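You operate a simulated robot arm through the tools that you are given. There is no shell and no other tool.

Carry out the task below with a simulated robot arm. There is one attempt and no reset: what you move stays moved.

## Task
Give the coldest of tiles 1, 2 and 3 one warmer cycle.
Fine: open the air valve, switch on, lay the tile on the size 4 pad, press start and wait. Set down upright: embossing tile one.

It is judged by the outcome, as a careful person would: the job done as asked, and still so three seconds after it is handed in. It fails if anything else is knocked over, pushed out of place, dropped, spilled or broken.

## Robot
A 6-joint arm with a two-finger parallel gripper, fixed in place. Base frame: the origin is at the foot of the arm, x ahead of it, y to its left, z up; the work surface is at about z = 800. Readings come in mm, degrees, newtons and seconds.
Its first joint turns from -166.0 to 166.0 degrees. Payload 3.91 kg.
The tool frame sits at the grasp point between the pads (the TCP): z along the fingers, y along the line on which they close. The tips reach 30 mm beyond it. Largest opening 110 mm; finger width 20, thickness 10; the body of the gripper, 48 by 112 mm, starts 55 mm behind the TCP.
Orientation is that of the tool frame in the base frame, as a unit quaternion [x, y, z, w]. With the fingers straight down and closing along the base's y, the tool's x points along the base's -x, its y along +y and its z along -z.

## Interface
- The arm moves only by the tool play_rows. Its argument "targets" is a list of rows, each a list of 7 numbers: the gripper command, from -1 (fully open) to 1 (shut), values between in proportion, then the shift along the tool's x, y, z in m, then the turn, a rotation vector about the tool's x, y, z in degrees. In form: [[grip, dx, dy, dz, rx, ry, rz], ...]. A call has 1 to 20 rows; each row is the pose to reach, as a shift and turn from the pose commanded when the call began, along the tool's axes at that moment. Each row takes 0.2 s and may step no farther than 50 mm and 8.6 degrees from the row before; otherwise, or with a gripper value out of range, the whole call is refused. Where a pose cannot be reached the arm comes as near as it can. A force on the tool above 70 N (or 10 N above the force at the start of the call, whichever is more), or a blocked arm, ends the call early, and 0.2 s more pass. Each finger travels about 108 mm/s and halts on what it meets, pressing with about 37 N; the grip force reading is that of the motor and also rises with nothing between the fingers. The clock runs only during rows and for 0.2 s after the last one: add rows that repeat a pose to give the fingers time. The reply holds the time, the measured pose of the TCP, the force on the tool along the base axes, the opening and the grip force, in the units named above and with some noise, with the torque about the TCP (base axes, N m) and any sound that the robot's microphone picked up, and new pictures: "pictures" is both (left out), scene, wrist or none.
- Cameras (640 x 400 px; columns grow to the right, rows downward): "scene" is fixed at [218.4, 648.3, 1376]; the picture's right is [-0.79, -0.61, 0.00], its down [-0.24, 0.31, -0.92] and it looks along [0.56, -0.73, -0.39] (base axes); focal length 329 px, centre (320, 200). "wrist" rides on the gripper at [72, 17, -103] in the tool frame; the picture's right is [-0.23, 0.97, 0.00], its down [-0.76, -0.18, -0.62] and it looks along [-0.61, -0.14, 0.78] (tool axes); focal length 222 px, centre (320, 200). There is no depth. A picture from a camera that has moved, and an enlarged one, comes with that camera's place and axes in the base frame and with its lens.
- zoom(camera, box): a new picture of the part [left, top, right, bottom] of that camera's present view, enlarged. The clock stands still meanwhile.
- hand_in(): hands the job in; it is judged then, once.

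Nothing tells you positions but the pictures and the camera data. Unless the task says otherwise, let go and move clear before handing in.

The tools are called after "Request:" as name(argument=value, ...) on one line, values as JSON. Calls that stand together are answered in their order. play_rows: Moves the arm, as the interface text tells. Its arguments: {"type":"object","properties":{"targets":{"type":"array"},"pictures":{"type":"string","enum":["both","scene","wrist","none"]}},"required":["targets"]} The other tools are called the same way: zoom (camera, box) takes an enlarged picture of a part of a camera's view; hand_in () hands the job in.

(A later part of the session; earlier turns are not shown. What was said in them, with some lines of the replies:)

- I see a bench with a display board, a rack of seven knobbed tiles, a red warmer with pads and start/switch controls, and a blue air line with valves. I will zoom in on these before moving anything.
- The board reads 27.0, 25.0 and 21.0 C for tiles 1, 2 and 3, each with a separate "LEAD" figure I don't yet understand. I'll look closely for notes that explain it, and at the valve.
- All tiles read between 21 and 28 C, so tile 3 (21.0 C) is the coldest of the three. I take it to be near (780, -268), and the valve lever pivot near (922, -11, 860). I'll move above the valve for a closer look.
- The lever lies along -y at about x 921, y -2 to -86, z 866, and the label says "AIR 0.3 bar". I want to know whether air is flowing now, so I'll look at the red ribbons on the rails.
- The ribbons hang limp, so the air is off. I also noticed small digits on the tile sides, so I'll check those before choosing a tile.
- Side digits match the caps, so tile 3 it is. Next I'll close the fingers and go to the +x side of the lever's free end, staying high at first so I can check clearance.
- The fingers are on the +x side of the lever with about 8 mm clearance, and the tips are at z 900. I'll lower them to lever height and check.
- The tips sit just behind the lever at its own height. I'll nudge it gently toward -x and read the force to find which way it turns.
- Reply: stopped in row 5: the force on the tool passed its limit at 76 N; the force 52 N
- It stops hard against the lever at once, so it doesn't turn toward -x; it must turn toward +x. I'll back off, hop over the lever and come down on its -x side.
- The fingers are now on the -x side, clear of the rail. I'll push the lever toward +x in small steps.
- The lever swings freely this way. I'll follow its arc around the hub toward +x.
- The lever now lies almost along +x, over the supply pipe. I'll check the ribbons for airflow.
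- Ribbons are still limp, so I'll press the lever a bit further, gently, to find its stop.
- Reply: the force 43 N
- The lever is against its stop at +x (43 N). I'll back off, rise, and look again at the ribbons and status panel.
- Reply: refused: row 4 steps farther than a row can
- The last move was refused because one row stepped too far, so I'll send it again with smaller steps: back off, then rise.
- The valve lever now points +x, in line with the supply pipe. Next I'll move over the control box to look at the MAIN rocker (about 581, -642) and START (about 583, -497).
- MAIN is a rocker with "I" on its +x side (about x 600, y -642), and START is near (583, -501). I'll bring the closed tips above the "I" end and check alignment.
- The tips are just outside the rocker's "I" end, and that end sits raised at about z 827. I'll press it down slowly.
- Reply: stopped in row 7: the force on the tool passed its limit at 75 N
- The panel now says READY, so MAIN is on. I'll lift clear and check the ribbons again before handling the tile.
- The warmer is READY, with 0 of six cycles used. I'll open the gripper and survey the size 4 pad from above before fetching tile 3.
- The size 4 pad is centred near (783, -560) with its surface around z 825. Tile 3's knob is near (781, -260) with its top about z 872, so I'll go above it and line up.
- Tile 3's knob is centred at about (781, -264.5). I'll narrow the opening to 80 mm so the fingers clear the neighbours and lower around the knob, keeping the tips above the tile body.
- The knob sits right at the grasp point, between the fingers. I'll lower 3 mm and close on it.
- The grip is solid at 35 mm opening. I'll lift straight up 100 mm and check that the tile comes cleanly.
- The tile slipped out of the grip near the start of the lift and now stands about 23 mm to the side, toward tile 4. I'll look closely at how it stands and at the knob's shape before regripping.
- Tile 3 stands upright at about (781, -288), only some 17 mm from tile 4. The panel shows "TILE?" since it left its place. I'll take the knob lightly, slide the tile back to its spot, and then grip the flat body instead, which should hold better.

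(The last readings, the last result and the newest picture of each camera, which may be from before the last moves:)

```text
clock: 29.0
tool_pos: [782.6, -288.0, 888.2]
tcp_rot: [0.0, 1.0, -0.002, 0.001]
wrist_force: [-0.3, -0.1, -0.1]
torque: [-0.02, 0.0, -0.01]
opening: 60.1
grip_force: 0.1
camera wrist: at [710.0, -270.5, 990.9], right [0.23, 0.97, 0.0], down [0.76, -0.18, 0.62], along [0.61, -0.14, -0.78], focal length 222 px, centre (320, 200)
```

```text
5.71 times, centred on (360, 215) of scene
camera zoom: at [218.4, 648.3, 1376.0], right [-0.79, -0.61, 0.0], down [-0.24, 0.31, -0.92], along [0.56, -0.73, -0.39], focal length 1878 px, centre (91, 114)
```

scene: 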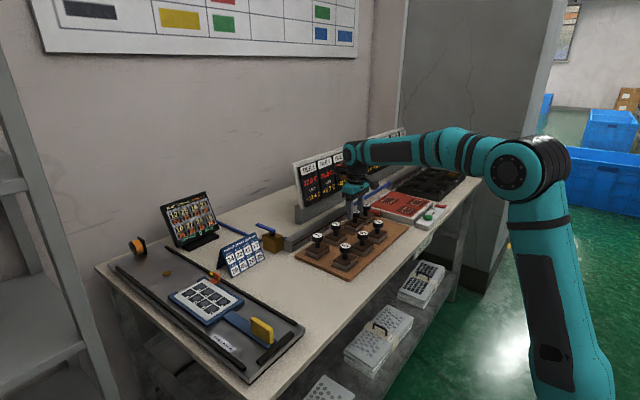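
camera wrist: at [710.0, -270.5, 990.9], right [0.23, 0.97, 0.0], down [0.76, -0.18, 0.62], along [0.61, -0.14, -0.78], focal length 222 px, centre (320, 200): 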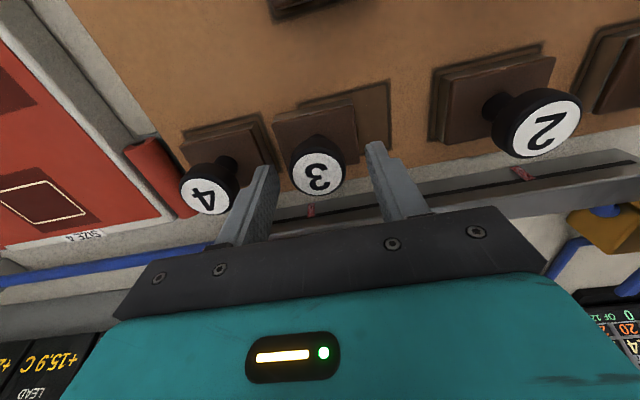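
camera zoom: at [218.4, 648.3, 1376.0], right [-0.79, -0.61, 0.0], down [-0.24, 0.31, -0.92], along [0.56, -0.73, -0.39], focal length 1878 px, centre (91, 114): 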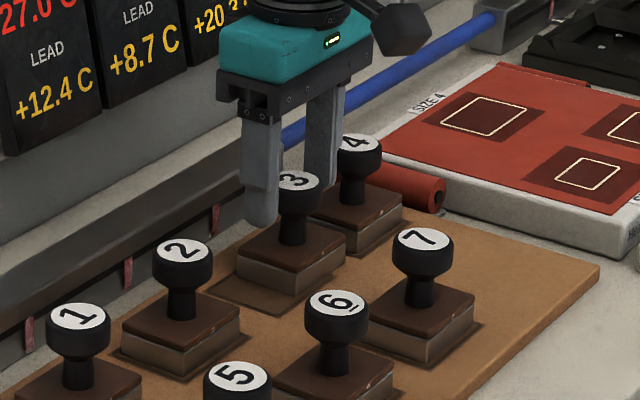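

The fingers straddle the knob with room on both sides. I'll lower, close on it, and slide the tile back +y about 24 mm.

Request:
play_rows(targets=[[-0.09, 0, 0, 0.01, 0, 0, 0], [-0.09, 0, 0, 0.019, 0, 0, 0], [0.2, 0, 0, 0.019, 0, 0, 0], [0.45, 0, 0, 0.019, 0, 0, 0], [0.45, 0, 0, 0.019, 0, 0, 0], [0.45, 0, 0.004, 0.019, 0, 0, 0], [0.45, 0, 0.01, 0.019, 0, 0, 0], [0.45, 0, 0.016, 0.019, 0, 0, 0], [0.45, 0, 0.021, 0.019, 0, 0, 0], [0.45, 0, 0.0245, 0.019, 0, 0, 0], [0.45, 0, 0.0245, 0.019, 0, 0, 0]], pictures="both")

Request:
zoom(camera="wrist", box=[200, 50, 440, 230])

Request:
zoom(camera="scene", box=[320, 180, 400, 250])

```text
clock: 31.4
tool_pos: [781.8, -265.2, 869.9]
tcp_rot: [0.0, 1.0, -0.002, 0.0]
wrist_force: [-0.6, -1.1, 1.8]
torque: [0.01, -0.03, -0.04]
opening: 35.0
grip_force: 37.2
camera wrist: at [709.8, -246.6, 972.2], right [0.23, 0.97, 0.0], down [0.76, -0.18, 0.62], along [0.61, -0.14, -0.78], focal length 222 px, centre (320, 200)
```

scene: 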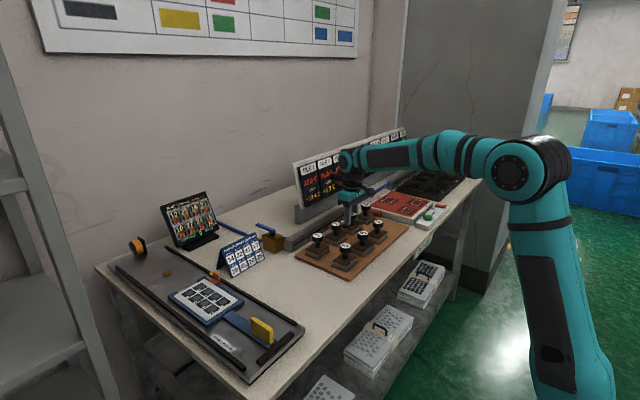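
wrist: 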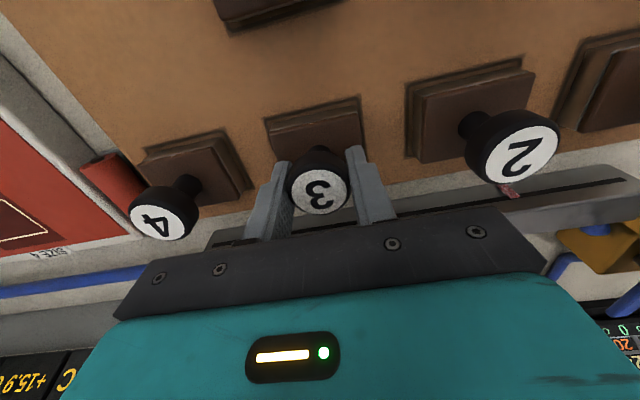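

```text
2.22 times, centred on (320, 140) of wrist
camera zoom: at [709.8, -246.6, 972.2], right [0.23, 0.97, 0.0], down [0.76, -0.18, 0.62], along [0.61, -0.14, -0.78], focal length 494 px, centre (320, 333)
```

zoom: 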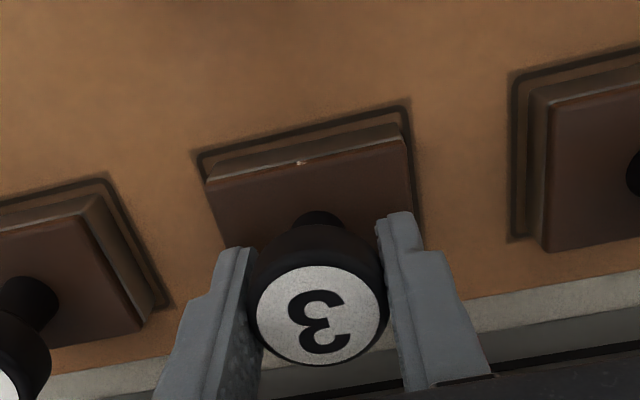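

```text
5.71 times, centred on (360, 215) of scene
camera zoom: at [218.4, 648.3, 1376.0], right [-0.79, -0.61, 0.0], down [-0.24, 0.31, -0.92], along [0.56, -0.73, -0.39], focal length 1878 px, centre (91, 114)
```

zoom: 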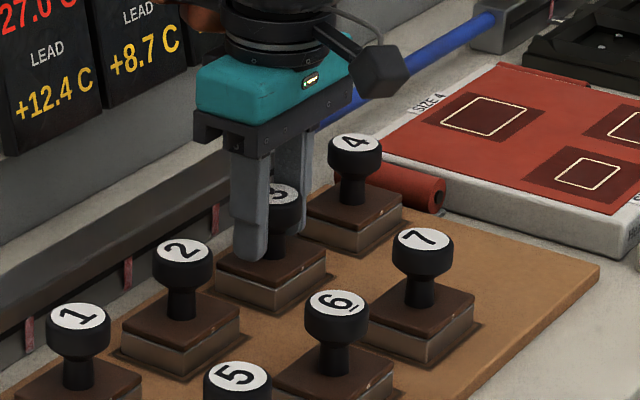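

The tile is back in its outline. Now I'll open, lower the fingers beside the tile body and close on its flat sides.

Request:
play_rows(targets=[[-0.45, 0, 0, 0, 0, 0, 0], [-0.45, 0, 0, 0, 0, 0, 0], [-0.45, 0, 0, 0.01, 0, 0, 0], [-0.45, 0, 0, 0.02, 0, 0, 0], [-0.45, 0, 0, 0.024, 0, 0, 0], [-0.45, 0, 0, 0.024, 0, 0, 0]], pictures="both")

Request:
zoom(camera="wrist", box=[200, 50, 440, 230])

Request:
zoom(camera="scene", box=[320, 180, 400, 250])

```text
clock: 32.8
tool_pos: [781.4, -264.5, 844.8]
tcp_rot: [0.0, 1.0, -0.002, 0.0]
wrist_force: [0.0, -0.1, -0.4]
torque: [-0.01, -0.01, 0.0]
opening: 79.6
grip_force: 0.0
camera wrist: at [709.8, -246.6, 948.1], right [0.23, 0.97, 0.0], down [0.76, -0.18, 0.62], along [0.61, -0.14, -0.78], focal length 222 px, centre (320, 200)
```

scene: 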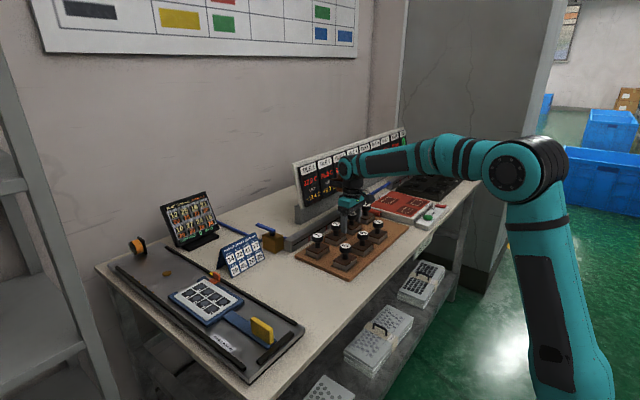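
wrist: 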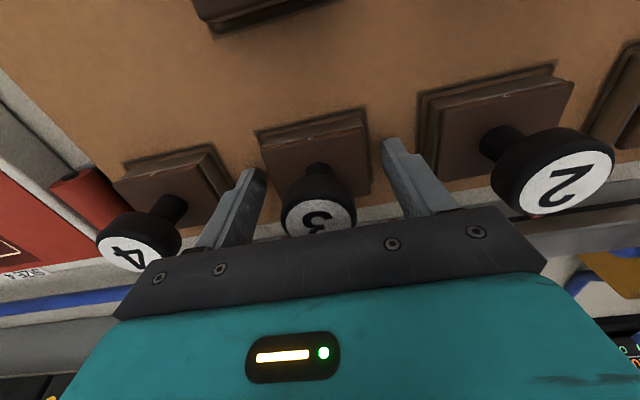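

```text
2.22 times, centred on (320, 140) of wrist
camera zoom: at [709.8, -246.6, 948.1], right [0.23, 0.97, 0.0], down [0.76, -0.18, 0.62], along [0.61, -0.14, -0.78], focal length 494 px, centre (320, 333)
```

zoom: 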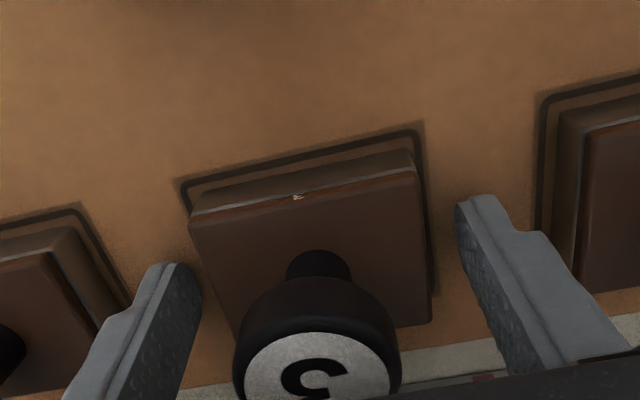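

```text
5.71 times, centred on (360, 215) of scene
camera zoom: at [218.4, 648.3, 1376.0], right [-0.79, -0.61, 0.0], down [-0.24, 0.31, -0.92], along [0.56, -0.73, -0.39], focal length 1878 px, centre (91, 114)
```

zoom: 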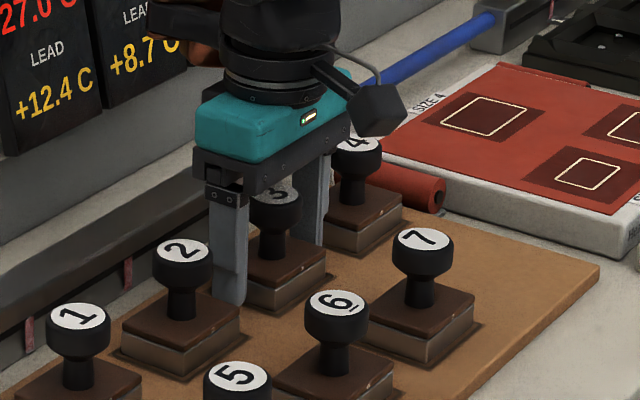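

The fingers are beside the tile body, clear of tiles 2 and 4. I'll close on the body.

Request:
play_rows(targets=[[-0.2, 0, 0, 0, 0, 0, 0], [0, 0, 0, 0, 0, 0, 0], [0.5, 0, 0, 0, 0, 0, 0], [1, 0, 0, 0, 0, 0, 0], [1, 0, 0, 0, 0, 0, 0], [1, 0, 0, 0, 0, 0, 0]], pictures="wrist")

Request:
zoom(camera="wrist", box=[200, 50, 440, 230])

Request:
zoom(camera="scene", box=[320, 180, 400, 250])

```text
clock: 34.2
tool_pos: [781.6, -264.6, 846.1]
tcp_rot: [0.0, 1.0, -0.002, 0.0]
wrist_force: [-0.6, 0.6, -0.2]
torque: [0.01, 0.03, 0.02]
opening: 59.8
grip_force: 37.2
camera wrist: at [709.9, -246.6, 948.1], right [0.23, 0.97, 0.0], down [0.76, -0.18, 0.62], along [0.61, -0.14, -0.78], focal length 222 px, centre (320, 200)
```

wrist: 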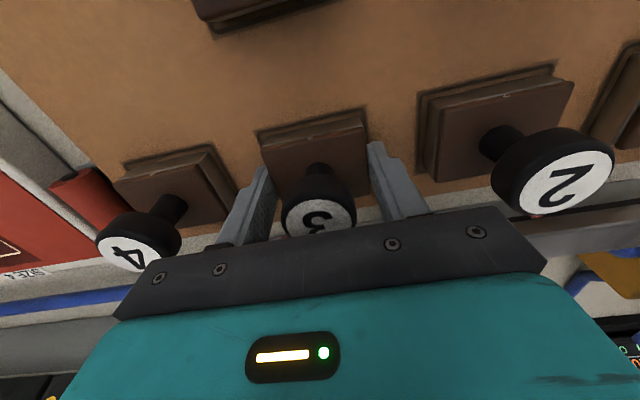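

```text
2.22 times, centred on (320, 140) of wrist
camera zoom: at [709.9, -246.6, 948.1], right [0.23, 0.97, 0.0], down [0.76, -0.18, 0.62], along [0.61, -0.14, -0.78], focal length 494 px, centre (320, 333)
```

zoom: 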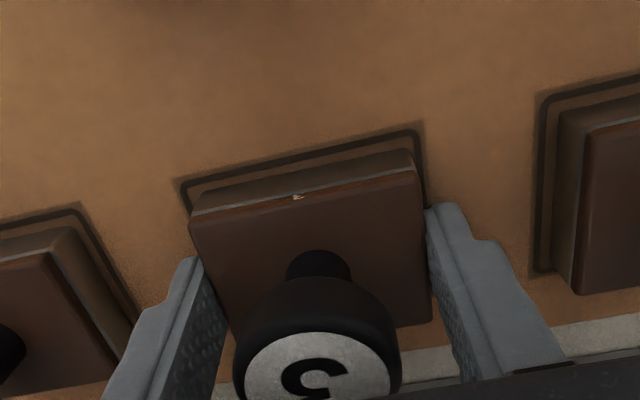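

```text
5.71 times, centred on (360, 215) of scene
camera zoom: at [218.4, 648.3, 1376.0], right [-0.79, -0.61, 0.0], down [-0.24, 0.31, -0.92], along [0.56, -0.73, -0.39], focal length 1878 px, centre (91, 114)
```

zoom: 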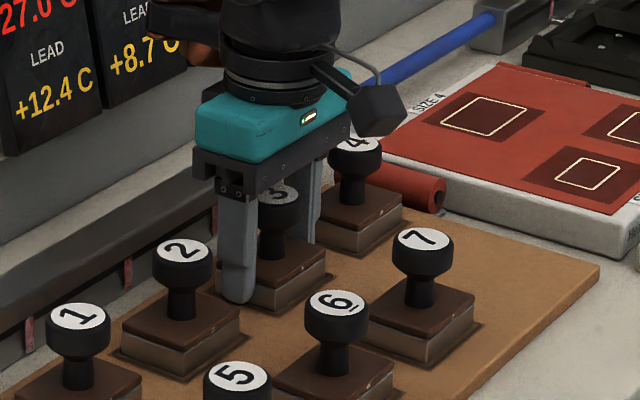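

The fingers hold the body at 59.8 mm. I'll lift a few millimetres slowly and check the load and opening before going higher.

Request:
play_rows(targets=[[1, 0, 0, -0.002, 0, 0, 0], [1, 0, 0, -0.004, 0, 0, 0], [1, 0, 0, -0.006, 0, 0, 0], [1, 0, 0, -0.008, 0, 0, 0], [1, 0, 0, -0.008, 0, 0, 0]], pictures="wrist")

Request:
zoom(camera="scene", box=[320, 180, 400, 250])

Request:
zoom(camera="wrist", box=[200, 50, 440, 230])

```text
clock: 35.4
tool_pos: [782.2, -264.2, 854.2]
tcp_rot: [0.001, 1.0, -0.002, 0.0]
wrist_force: [-0.5, -0.4, -0.9]
torque: [0.01, -0.03, -0.02]
opening: 59.5
grip_force: 36.6
camera wrist: at [709.8, -246.5, 956.0], right [0.23, 0.97, 0.0], down [0.76, -0.18, 0.62], along [0.61, -0.14, -0.78], focal length 222 px, centre (320, 200)
```

wrist: 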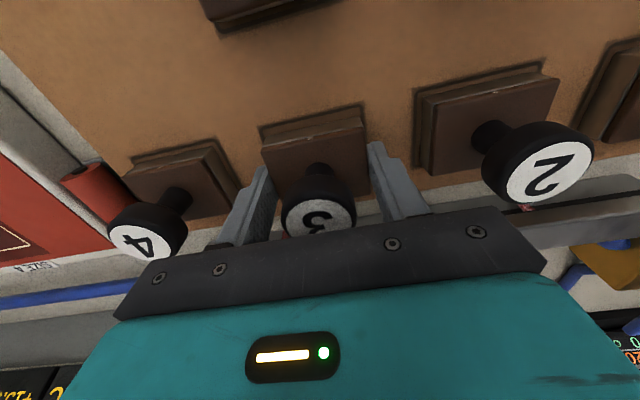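

```text
5.71 times, centred on (360, 215) of scene
camera zoom: at [218.4, 648.3, 1376.0], right [-0.79, -0.61, 0.0], down [-0.24, 0.31, -0.92], along [0.56, -0.73, -0.39], focal length 1878 px, centre (91, 114)
```

zoom: 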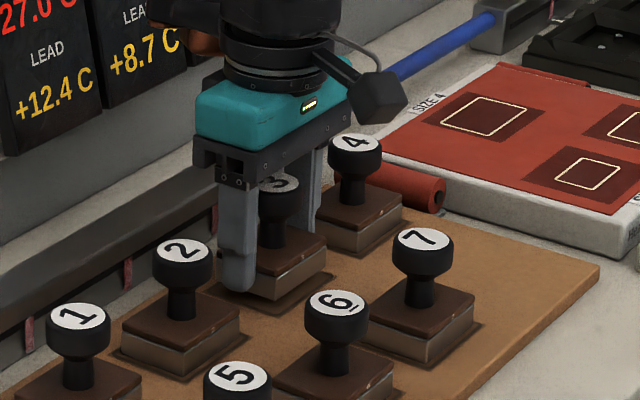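

```text
2.22 times, centred on (320, 140) of wrist
camera zoom: at [709.8, -246.5, 956.0], right [0.23, 0.97, 0.0], down [0.76, -0.18, 0.62], along [0.61, -0.14, -0.78], focal length 494 px, centre (320, 333)
```

zoom: 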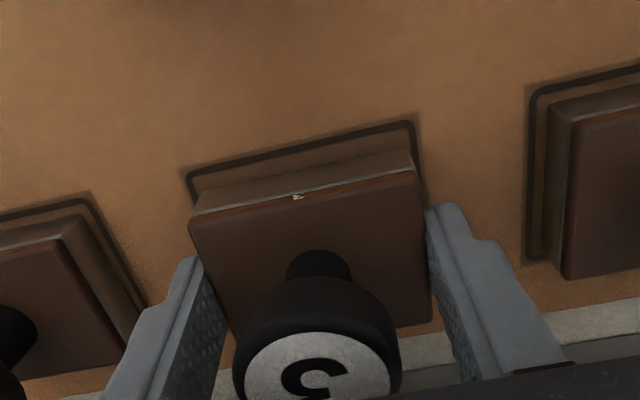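

It rises with the fingers and the opening holds. I'll continue up smoothly to clear the neighbouring knobs.

Request:
play_rows(targets=[[1, 0, 0, -0.006, 0, 0, 0], [1, 0, 0, -0.014, 0, 0, 0], [1, 0, 0, -0.024, 0, 0, 0], [1, 0, 0, -0.036, 0, 0, 0], [1, 0, 0, -0.048, 0, 0, 0], [1, 0, 0, -0.06, 0, 0, 0], [1, 0, 0, -0.072, 0, 0, 0], [1, 0, 0, -0.084, 0, 0, 0], [1, 0, 0, -0.092, 0, 0, 0], [1, 0, 0, -0.096, 0, 0, 0], [1, 0, 0, -0.096, 0, 0, 0]], pictures="both")

Request:
zoom(camera="scene", box=[320, 160, 400, 240])

```text
clock: 37.8
tool_pos: [781.3, -264.7, 949.5]
tcp_rot: [0.0, 1.0, -0.002, 0.0]
wrist_force: [0.5, -0.4, -0.6]
torque: [-0.02, -0.01, -0.02]
opening: 59.6
grip_force: 36.6
camera wrist: at [709.8, -246.3, 1052.3], right [0.23, 0.97, 0.0], down [0.76, -0.18, 0.62], along [0.61, -0.14, -0.78], focal length 222 px, centre (320, 200)
```

scene: 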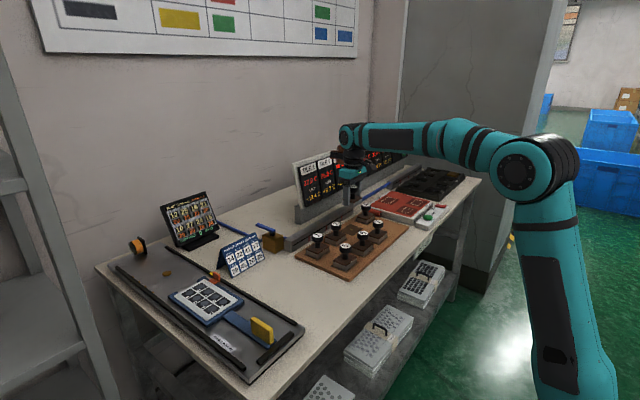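
wrist: 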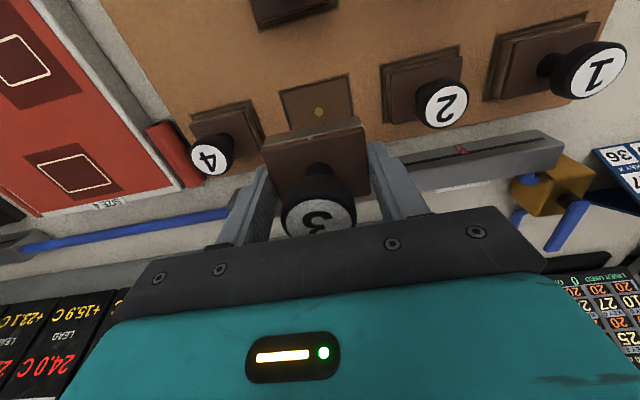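

```text
5.00 times, centred on (360, 200) of scene
camera zoom: at [218.4, 648.3, 1376.0], right [-0.79, -0.61, 0.0], down [-0.24, 0.31, -0.92], along [0.56, -0.73, -0.39], focal length 1644 px, centre (120, 200)
```

zoom: 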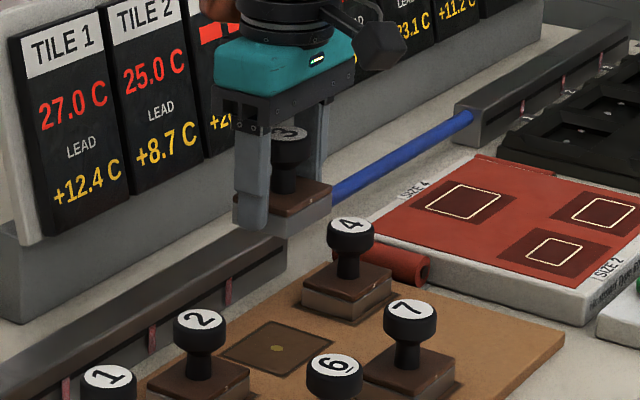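

The tile is up and level, clear of the neighbours. I'll carry it across to above the size 4 pad.

Request:
play_rows(targets=[[1, 0, -0.01, 0, 0, 0, 0], [1, 0, -0.03, 0, 0, 0, 0], [1, 0, -0.06, 0, 0, 0, 0], [1, 0, -0.09, 0, 0, 0, 0], [1, 0, -0.12, 0, 0, 0, 0], [1, -0.001, -0.15, 0, 0, 0, 0], [1, -0.001, -0.18, 0, 0, 0, 0], [1, -0.001, -0.21, 0, 0, 0, 0], [1, -0.0015, -0.24, 0, 0, 0, 0], [1, -0.0015, -0.27, 0, 0, 0, 0], [1, -0.0015, -0.288, 0, 0, 0, 0], [1, -0.0015, -0.2955, 0, 0, 0, 0], [1, -0.0015, -0.2955, 0, 0, 0, 0]], pictures="both")

Request:
zoom(camera="wrist", box=[200, 50, 440, 230])

Request:
zoom(camera="scene", box=[360, 130, 460, 230])

```text
clock: 40.6
tool_pos: [782.7, -559.8, 949.7]
tcp_rot: [0.001, 1.0, -0.001, 0.0]
wrist_force: [-0.1, 0.1, -2.1]
torque: [0.02, 0.01, 0.04]
opening: 59.5
grip_force: 36.8
camera wrist: at [711.8, -542.1, 1052.6], right [0.23, 0.97, 0.0], down [0.76, -0.18, 0.62], along [0.61, -0.14, -0.78], focal length 222 px, centre (320, 200)
```

scene: 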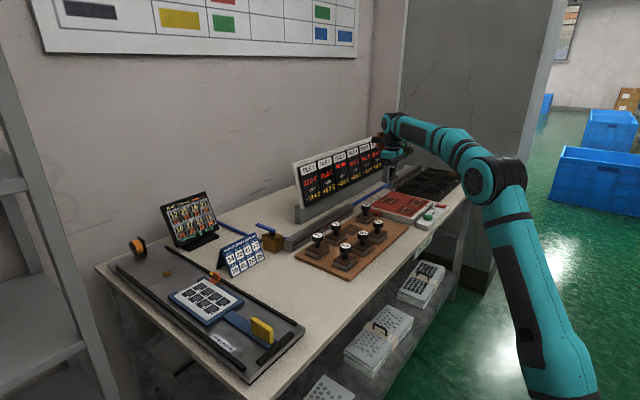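
wrist: 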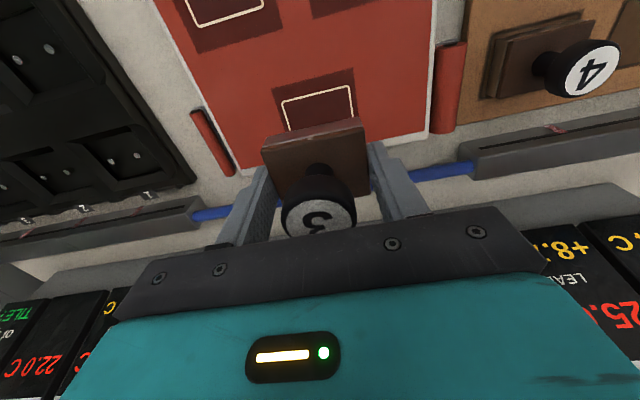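

```text
2.22 times, centred on (320, 140) of wrist
camera zoom: at [711.8, -542.1, 1052.6], right [0.23, 0.97, 0.0], down [0.76, -0.18, 0.62], along [0.61, -0.14, -0.78], focal length 494 px, centre (320, 333)
```

zoom: 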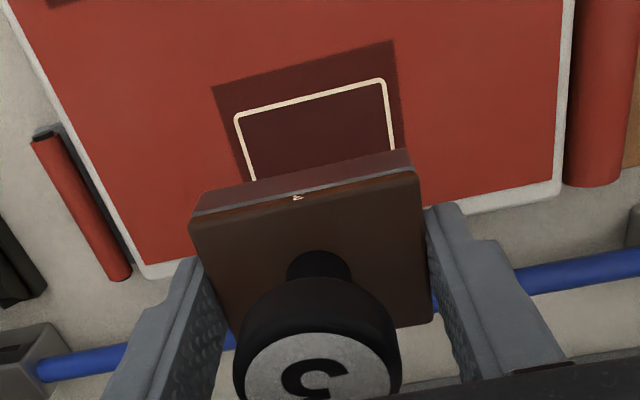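

```text
4.00 times, centred on (410, 180) of scene
camera zoom: at [218.4, 648.3, 1376.0], right [-0.79, -0.61, 0.0], down [-0.24, 0.31, -0.92], along [0.56, -0.73, -0.39], focal length 1315 px, centre (-40, 280)
```

zoom: 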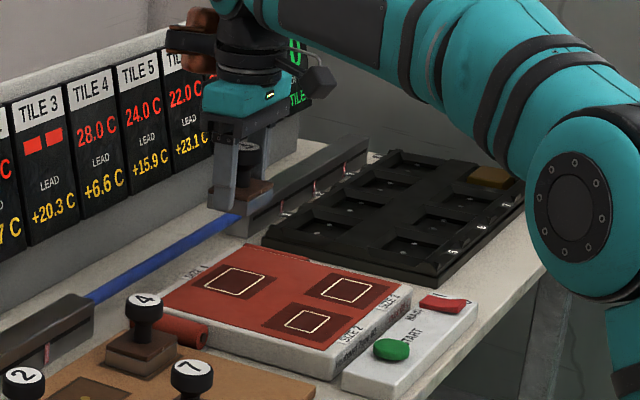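

The tile is held level, directly above the pad. I'll shift 2 mm in +x to centre the body, then descend to just above the surface.

Request:
play_rows(targets=[[1, -0.002, 0, 0.008, 0, 0, 0], [1, -0.002, 0, 0.022, 0, 0, 0], [1, -0.002, 0, 0.037, 0, 0, 0], [1, -0.002, 0, 0.052, 0, 0, 0], [1, -0.002, 0, 0.064, 0, 0, 0], [1, -0.002, 0, 0.072, 0, 0, 0], [1, -0.002, 0, 0.077, 0, 0, 0], [1, -0.002, 0, 0.077, 0, 0, 0]], pictures="both")

Request:
zoom(camera="scene", box=[360, 160, 430, 230])

Request:
zoom(camera="wrist", box=[200, 50, 440, 230])

```text
clock: 42.4
tool_pos: [785.5, -559.0, 873.4]
tcp_rot: [0.0, 1.0, -0.001, 0.0]
wrist_force: [0.7, 0.2, -1.4]
torque: [-0.04, 0.04, -0.01]
opening: 59.8
grip_force: 37.0
camera wrist: at [713.3, -542.1, 975.4], right [0.23, 0.97, 0.0], down [0.76, -0.18, 0.62], along [0.61, -0.14, -0.78], focal length 222 px, centre (320, 200)
```

scene: 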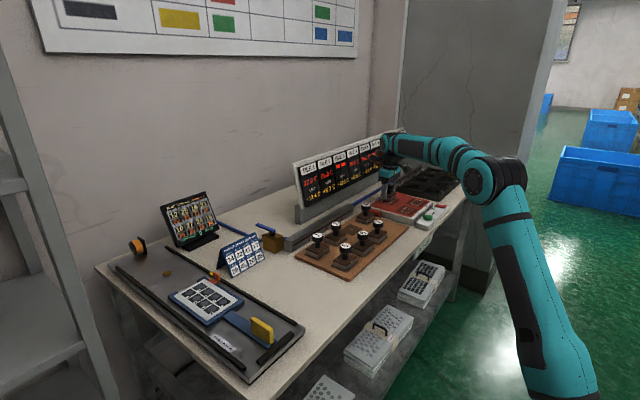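
wrist: 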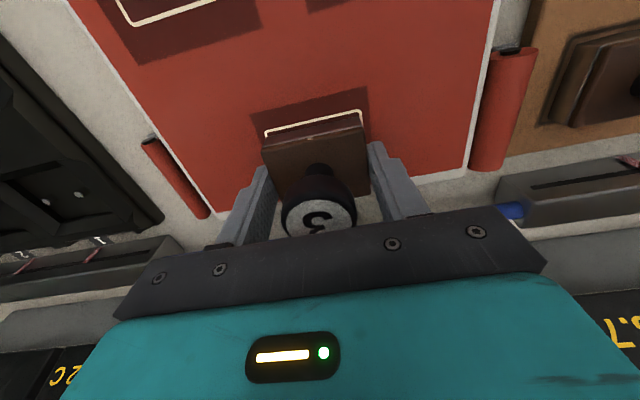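

```text
5.71 times, centred on (395, 195) of scene
camera zoom: at [218.4, 648.3, 1376.0], right [-0.79, -0.61, 0.0], down [-0.24, 0.31, -0.92], along [0.56, -0.73, -0.39], focal length 1878 px, centre (-109, 229)
```

zoom: 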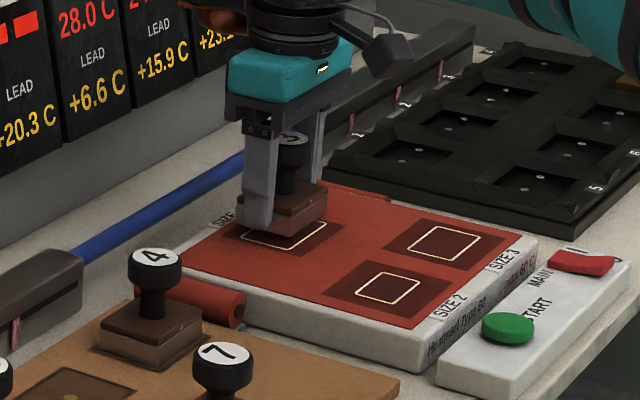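

```text
2.22 times, centred on (320, 140) of wrist
camera zoom: at [713.3, -542.1, 975.4], right [0.23, 0.97, 0.0], down [0.76, -0.18, 0.62], along [0.61, -0.14, -0.78], focal length 494 px, centre (320, 333)
```

zoom: 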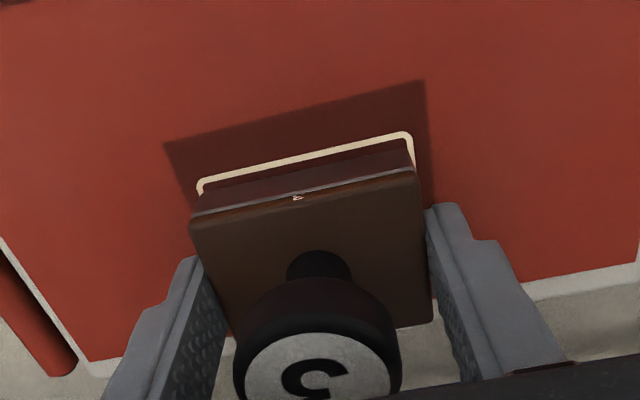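

The tile sits over the pad's outline. I'll lower in small steps and watch for contact.

Request:
play_rows(targets=[[1, 0.0015, -0.0005, 0.004, 0, 0, 0], [1, 0.0015, -0.0005, 0.007, 0, 0, 0], [1, 0.0015, -0.0005, 0.0085, 0, 0, 0], [1, 0.0015, -0.0005, 0.0095, 0, 0, 0]], pictures="none")

```text
clock: 43.4
tool_pos: [783.6, -560.6, 863.1]
tcp_rot: [0.0, 1.0, -0.002, 0.0]
wrist_force: [0.4, 0.0, -1.0]
torque: [0.03, 0.02, 0.01]
opening: 59.3
grip_force: 37.0
```

Request:
zoom(camera="scene", box=[370, 170, 420, 220])

Request:
zoom(camera="wrist", box=[220, 60, 420, 210])

```text
8.00 times, centred on (395, 195) of scene
camera zoom: at [218.4, 648.3, 1376.0], right [-0.79, -0.61, 0.0], down [-0.24, 0.31, -0.92], along [0.56, -0.73, -0.39], focal length 2630 px, centre (-280, 240)
```

zoom: 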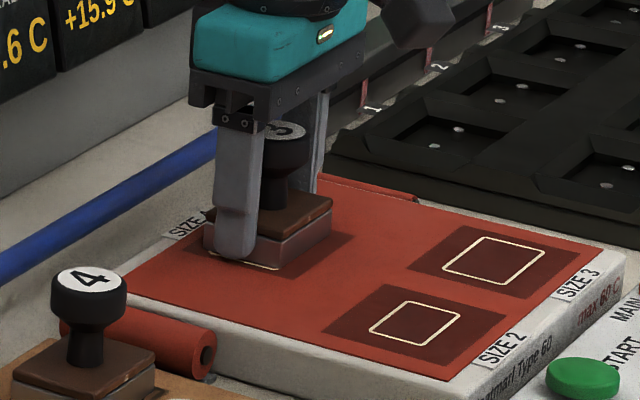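

```text
2.67 times, centred on (320, 135) of wrist
camera zoom: at [711.5, -542.5, 966.1], right [0.23, 0.97, 0.0], down [0.76, -0.18, 0.62], along [0.61, -0.14, -0.78], focal length 592 px, centre (320, 373)
```

zoom: 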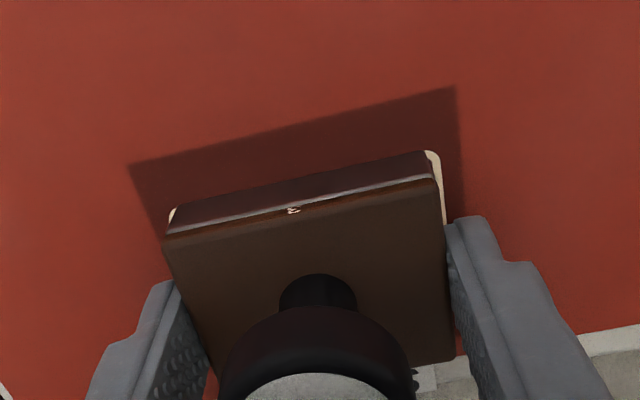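

No contact yet; the tile is a few millimetres above the pad. I'll keep lowering by 1 mm steps.

Request:
play_rows(targets=[[1, 0, 0, 0.001, 0, 0, 0], [1, 0, 0, 0.002, 0, 0, 0], [1, 0, 0, 0.003, 0, 0, 0]], pictures="none")

Request:
zoom(camera="scene", box=[370, 170, 420, 220])

```text
clock: 44.2
tool_pos: [783.1, -560.6, 864.2]
tcp_rot: [-0.001, 1.0, -0.002, 0.001]
wrist_force: [2.1, -0.9, 27.3]
torque: [0.49, 0.51, -0.04]
opening: 59.5
grip_force: 36.6
```

```text
8.00 times, centred on (395, 195) of scene
camera zoom: at [218.4, 648.3, 1376.0], right [-0.79, -0.61, 0.0], down [-0.24, 0.31, -0.92], along [0.56, -0.73, -0.39], focal length 2630 px, centre (-280, 240)
```

zoom: 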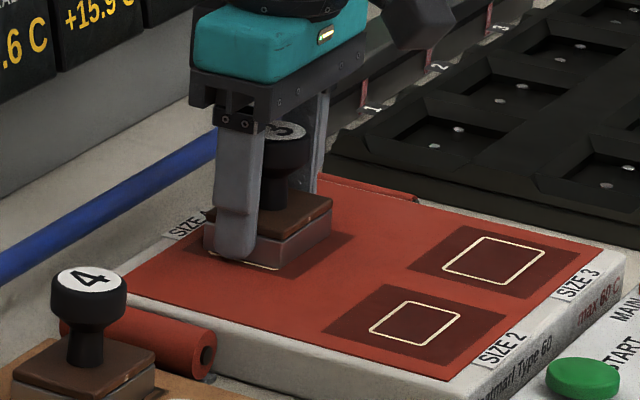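

The tile has touched down (27 N). I'll ease the pressure off, open the fingers, and rise straight up.

Request:
play_rows(targets=[[1, 0, 0, -0.0013, 0, 0, 0], [1, 0, 0, -0.0025, 0, 0, 0], [0.0, 0, 0, -0.0025, 0, 0, 0], [-0.2, 0, 0, -0.0025, 0, 0, 0], [-0.45, 0, 0, -0.0025, 0, 0, 0], [-0.45, 0, 0, -0.0025, 0, 0, 0]], pictures="both")

Request:
zoom(camera="scene", box=[370, 130, 450, 220])

Request:
zoom(camera="wrist", box=[200, 50, 440, 230])

```text
clock: 45.6
tool_pos: [783.9, -561.2, 864.1]
tcp_rot: [0.0, 1.0, -0.001, 0.0]
wrist_force: [0.0, 0.3, -0.1]
torque: [0.0, -0.01, -0.04]
opening: 79.7
grip_force: 0.1
camera wrist: at [711.9, -542.7, 965.6], right [0.23, 0.97, 0.0], down [0.76, -0.18, 0.62], along [0.61, -0.14, -0.78], focal length 222 px, centre (320, 200)
```

scene: 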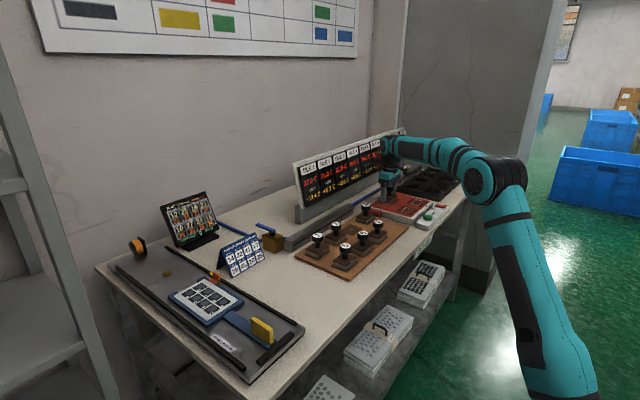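
wrist: 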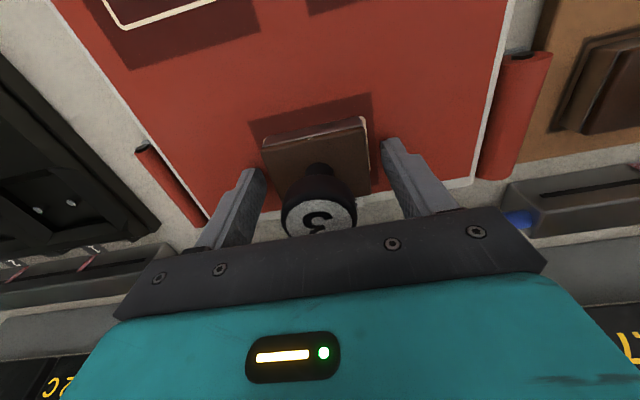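

```text
4.44 times, centred on (410, 175) of scene
camera zoom: at [218.4, 648.3, 1376.0], right [-0.79, -0.61, 0.0], down [-0.24, 0.31, -0.92], along [0.56, -0.73, -0.39], focal length 1461 px, centre (-80, 311)
```

zoom: 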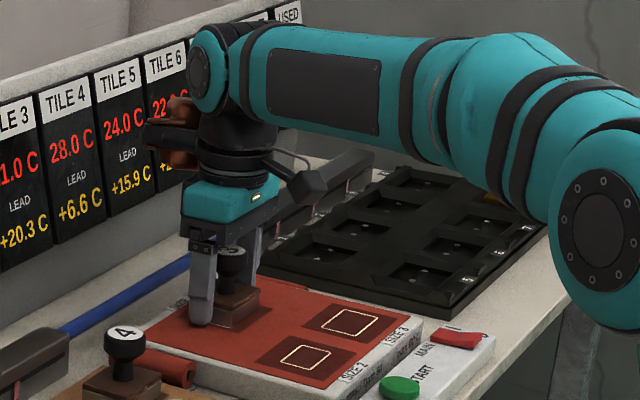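

```text
2.22 times, centred on (320, 140) of wrist
camera zoom: at [711.9, -542.7, 965.6], right [0.23, 0.97, 0.0], down [0.76, -0.18, 0.62], along [0.61, -0.14, -0.78], focal length 494 px, centre (320, 333)
```

zoom: 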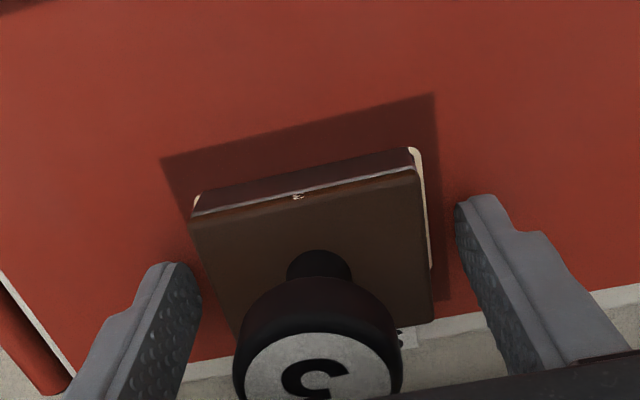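

The board shows tile 3 at 21.0 C again, so the pad senses it. I'll rise clear and move over to START.

Request:
play_rows(targets=[[-0.45, 0, 0, -0.03, 0, 0, 0], [-0.45, 0, 0, -0.07, 0, 0, 0], [-0.45, 0, 0, -0.1, 0, 0, 0], [-0.45, 0.04, 0.012, -0.1, 0, 0, 0], [0.5, 0.08, 0.024, -0.1, 0, 0, 0], [1, 0.12, 0.036, -0.1, 0, 0, 0], [1, 0.16, 0.048, -0.1, 0, 0, 0], [1, 0.2, 0.06, -0.1, 0, 0, 0], [1, 0.2, 0.06, -0.065, 0, 0, 0], [1, 0.2, 0.06, -0.03, 0, 0, 0], [1, 0.2, 0.06, -0.03, 0, 0, 0]], pictures="both")

Request:
zoom(camera="wrist", box=[200, 50, 440, 230])

Request:
zoom(camera="scene", box=[290, 120, 450, 230])

```text
clock: 48.0
tool_pos: [585.0, -499.7, 892.2]
tcp_rot: [0.001, 1.0, -0.001, -0.001]
wrist_force: [0.2, 0.0, 0.5]
torque: [-0.01, 0.03, 0.02]
opening: 0.1
grip_force: 36.8
camera wrist: at [511.9, -482.5, 995.7], right [0.23, 0.97, 0.0], down [0.76, -0.18, 0.62], along [0.61, -0.14, -0.78], focal length 222 px, centre (320, 200)
```

scene: 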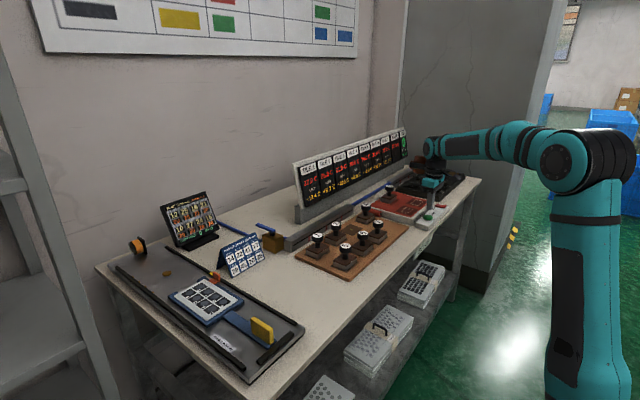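
wrist: 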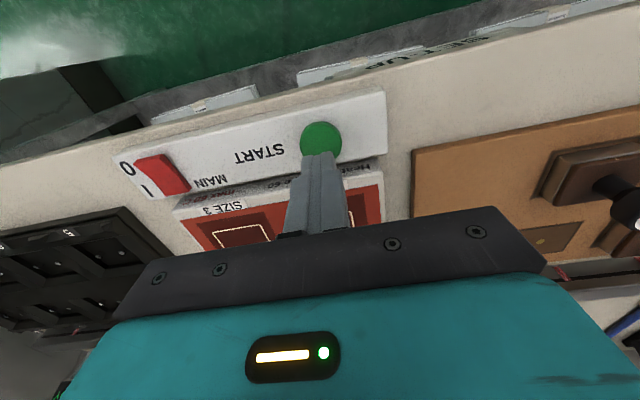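

```text
2.22 times, centred on (320, 140) of wrist
camera zoom: at [511.9, -482.5, 995.7], right [0.23, 0.97, 0.0], down [0.76, -0.18, 0.62], along [0.61, -0.14, -0.78], focal length 494 px, centre (320, 333)
```

zoom: 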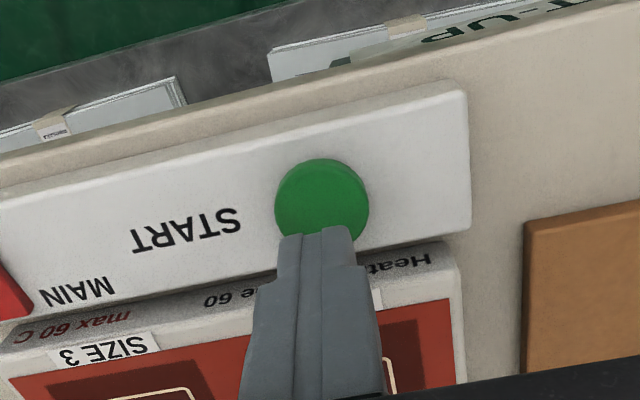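

```text
3.64 times, centred on (370, 175) of scene
camera zoom: at [218.4, 648.3, 1376.0], right [-0.79, -0.61, 0.0], down [-0.24, 0.31, -0.92], along [0.56, -0.73, -0.39], focal length 1195 px, centre (138, 291)
```

zoom: 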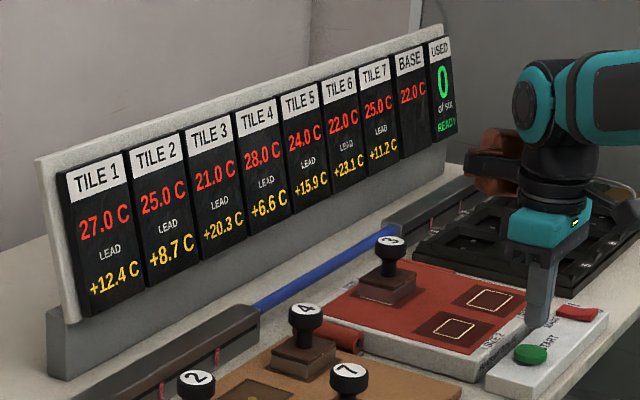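

The panel reads READY, tile 3 is on the pad at 21.0 C, and my fingertips are over START. I'll press it once, slowly.

Request:
play_rows(targets=[[1, -0.001, 0, 0.015, 0, 0, 0], [1, -0.001, 0, 0.027, 0, 0, 0], [1, -0.001, 0, 0.031, 0, 0, 0], [1, -0.001, 0, 0.033, 0, 0, 0], [1, -0.001, 0, 0.035, 0, 0, 0], [1, -0.001, 0, 0.037, 0, 0, 0], [1, -0.001, 0, 0.039, 0, 0, 0]], pictures="both")

Request:
zoom(camera="scene", box=[290, 120, 450, 230])

```text
clock: 49.6
tool_pos: [583.7, -500.6, 857.1]
tcp_rot: [0.0, 1.0, -0.003, 0.0]
wrist_force: [4.5, 0.9, 29.4]
torque: [0.01, -0.12, 0.05]
opening: 0.0
grip_force: 36.9
heard: click
camera wrist: at [512.4, -482.1, 958.5], right [0.23, 0.97, 0.0], down [0.76, -0.17, 0.63], along [0.61, -0.15, -0.78], focal length 222 px, centre (320, 200)
```

scene: 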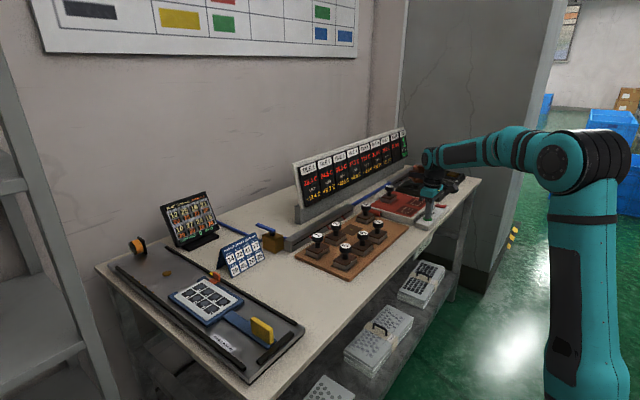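
wrist: 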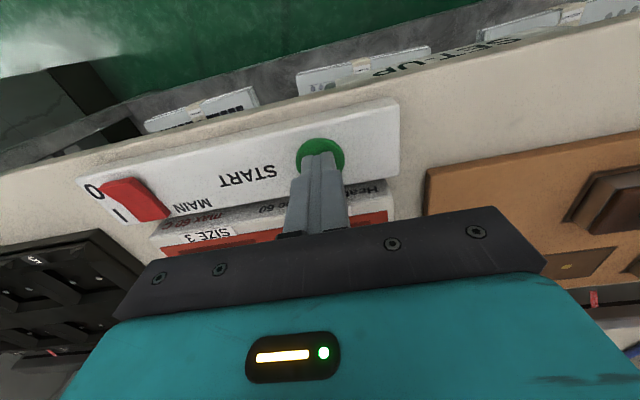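

```text
3.64 times, centred on (370, 175) of scene
camera zoom: at [218.4, 648.3, 1376.0], right [-0.79, -0.61, 0.0], down [-0.24, 0.31, -0.92], along [0.56, -0.73, -0.39], focal length 1195 px, centre (138, 291)
```

zoom: 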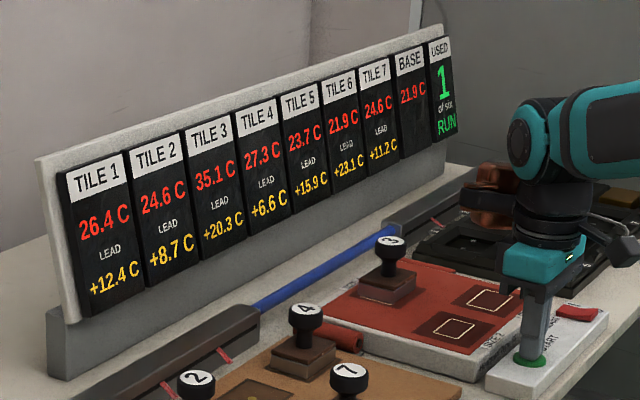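

The cycle is running: 1 of six used, tile 3 already at 35.1 C, and the ribbons are now blowing. I'll lift off the button and wait well clear.

Request:
play_rows(targets=[[1, 0, 0, -0.015, 0, 0, 0], [1, 0, 0, -0.05, 0, 0, 0], [1, 0, 0, -0.09, 0, 0, 0], [1, 0, 0, -0.13, 0, 0, 0], [1, 0.03, 0, -0.16, 0, 0, 0], [1, 0.03, 0, -0.16, 0, 0, 0]], pictures="scene")

Request:
zoom(camera="scene", box=[290, 120, 450, 230])

```text
clock: 51.0
tool_pos: [556.2, -499.5, 1014.2]
tcp_rot: [0.0, 1.0, -0.001, 0.0]
wrist_force: [-0.3, 0.8, -0.1]
torque: [0.01, 0.0, -0.01]
opening: 0.0
grip_force: 36.5
```

scene: 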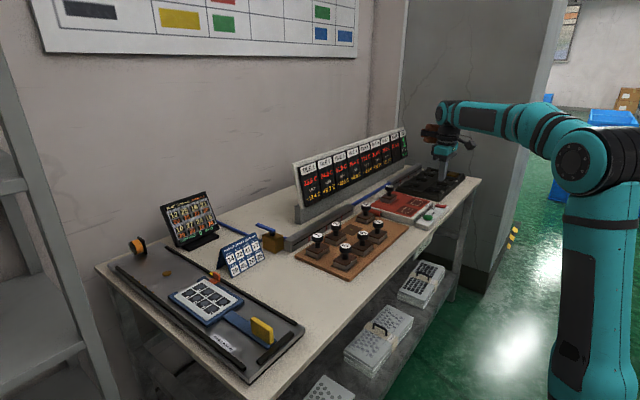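

```text
3.64 times, centred on (370, 175) of scene
camera zoom: at [218.4, 648.3, 1376.0], right [-0.79, -0.61, 0.0], down [-0.24, 0.31, -0.92], along [0.56, -0.73, -0.39], focal length 1195 px, centre (138, 291)
```

zoom: 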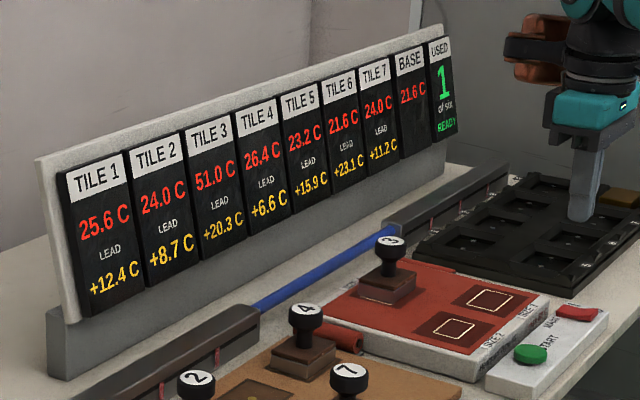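

The cycle has finished: tile 3 went from 21.0 to 51.0 C, 1 of six used, READY again. I'll do a last check that everything stands as it should.

Request:
play_rows(targets=[[1, 0, 0, 0, 0, 0, 0], [1, 0.02, 0, -0.02, 0, 0, 0], [1, 0.02, 0, -0.02, 0, 0, 0], [1, 0.02, 0, -0.02, 0, 0, 0], [1, 0.02, 0, -0.02, 0, 0, 0]], pictures="both")

Request:
zoom(camera="scene", box=[290, 190, 450, 290])

Request:
zoom(camera="scene", box=[350, 170, 430, 230])

Request:
zoom(camera="scene", box=[280, 120, 440, 220])

```text
clock: 52.2
tool_pos: [535.8, -499.9, 1035.5]
tcp_rot: [-0.001, 1.0, -0.001, 0.0]
wrist_force: [0.3, 0.6, 0.3]
torque: [0.02, 0.02, 0.0]
opening: 0.3
grip_force: 36.8
camera wrist: at [463.9, -482.2, 1137.7], right [0.23, 0.97, 0.0], down [0.76, -0.18, 0.62], along [0.61, -0.14, -0.78], focal length 222 px, centre (320, 200)
```

scene: 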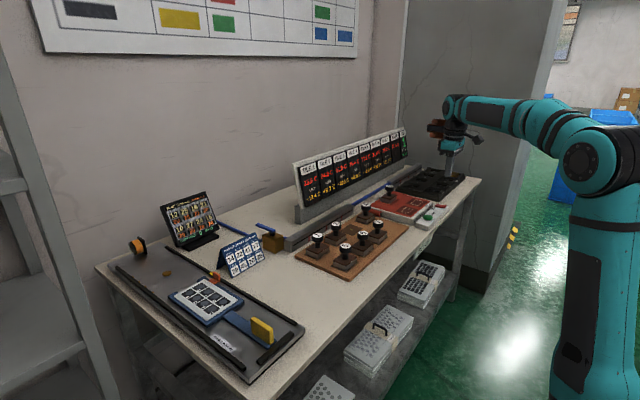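
wrist: 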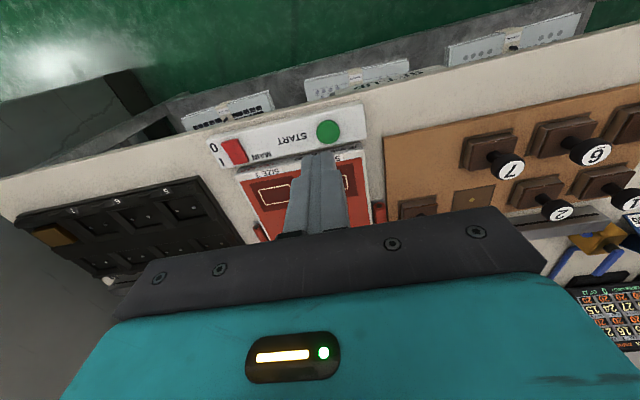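

```text
4.00 times, centred on (370, 240) of scene
camera zoom: at [218.4, 648.3, 1376.0], right [-0.79, -0.61, 0.0], down [-0.24, 0.31, -0.92], along [0.56, -0.73, -0.39], focal length 1315 px, centre (120, 40)
```

zoom: 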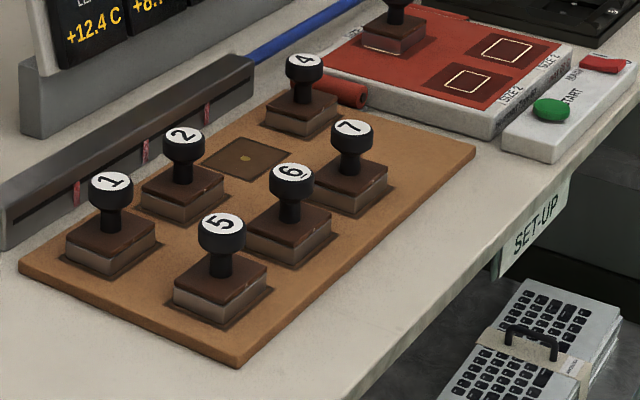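

```text
6.67 times, centred on (390, 200) of scene
camera zoom: at [218.4, 648.3, 1376.0], right [-0.79, -0.61, 0.0], down [-0.24, 0.31, -0.92], along [0.56, -0.73, -0.39], focal length 2191 px, centre (-147, 200)
```

zoom: 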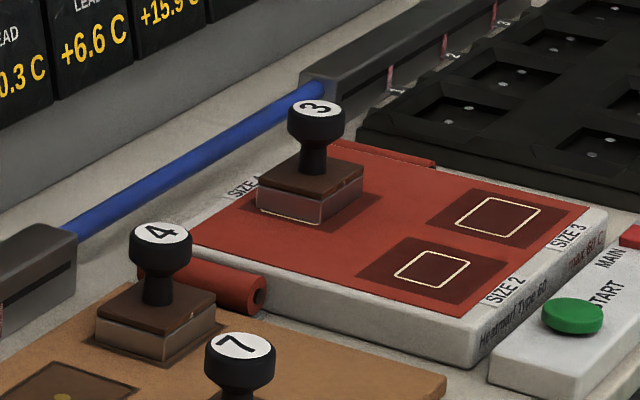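

```text
4.00 times, centred on (360, 170) of scene
camera zoom: at [218.4, 648.3, 1376.0], right [-0.79, -0.61, 0.0], down [-0.24, 0.31, -0.92], along [0.56, -0.73, -0.39], focal length 1315 px, centre (160, 320)
```

zoom: 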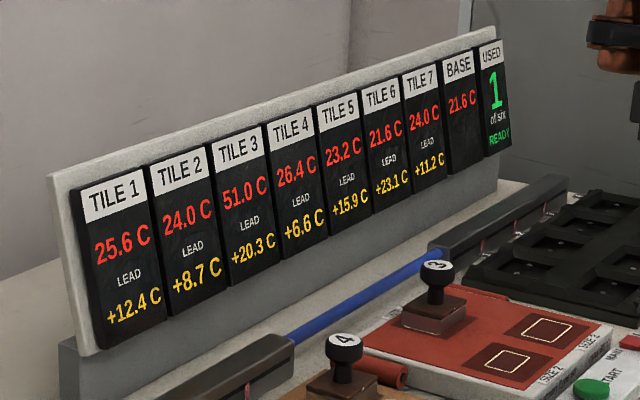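

Tile 3 stands upright on the size 4 pad at 51.0 C, with one cycle used and the warmer READY. The other tiles are where they were and the arm is clear, so I'm handing in.

Request:
hand_in()

```text
The job is handed in.
```

I gave tile 3 one warmer cycle and handed the job in. It was the coldest of the three at 21.0 C, against 27.0 C for tile 1 and 25.0 C for tile 2.

- **Result:** the panel showed 1 of six cycles used and tile 3 at 51.0 C, then went back to READY.
- **Slip on the first try:** tile 3 slipped out of my grip as I began to lift it by its knob, and it shifted about 23 mm towards tile 4. It stayed upright, and in the pictures tile 4 had not moved. I slid it back, gripped it by its body instead and carried it over without further trouble.
- **How I left things:** tile 3 is upright on the size 4 pad. I did not put it back in the rack, because the task didn't ask for that. The air valve is open and MAIN is still on. The other six tiles look to be where they started.
- **Other tiles cooled:** air blew during the cycle, so the others read up to 1.6 C lower than at the start; tile 1, for example, is now 25.6 C.
- **"Embossing tile one":** I took this to mean the tile I handled must be set down upright, not tile 1 in particular. I didn't touch tile 1.
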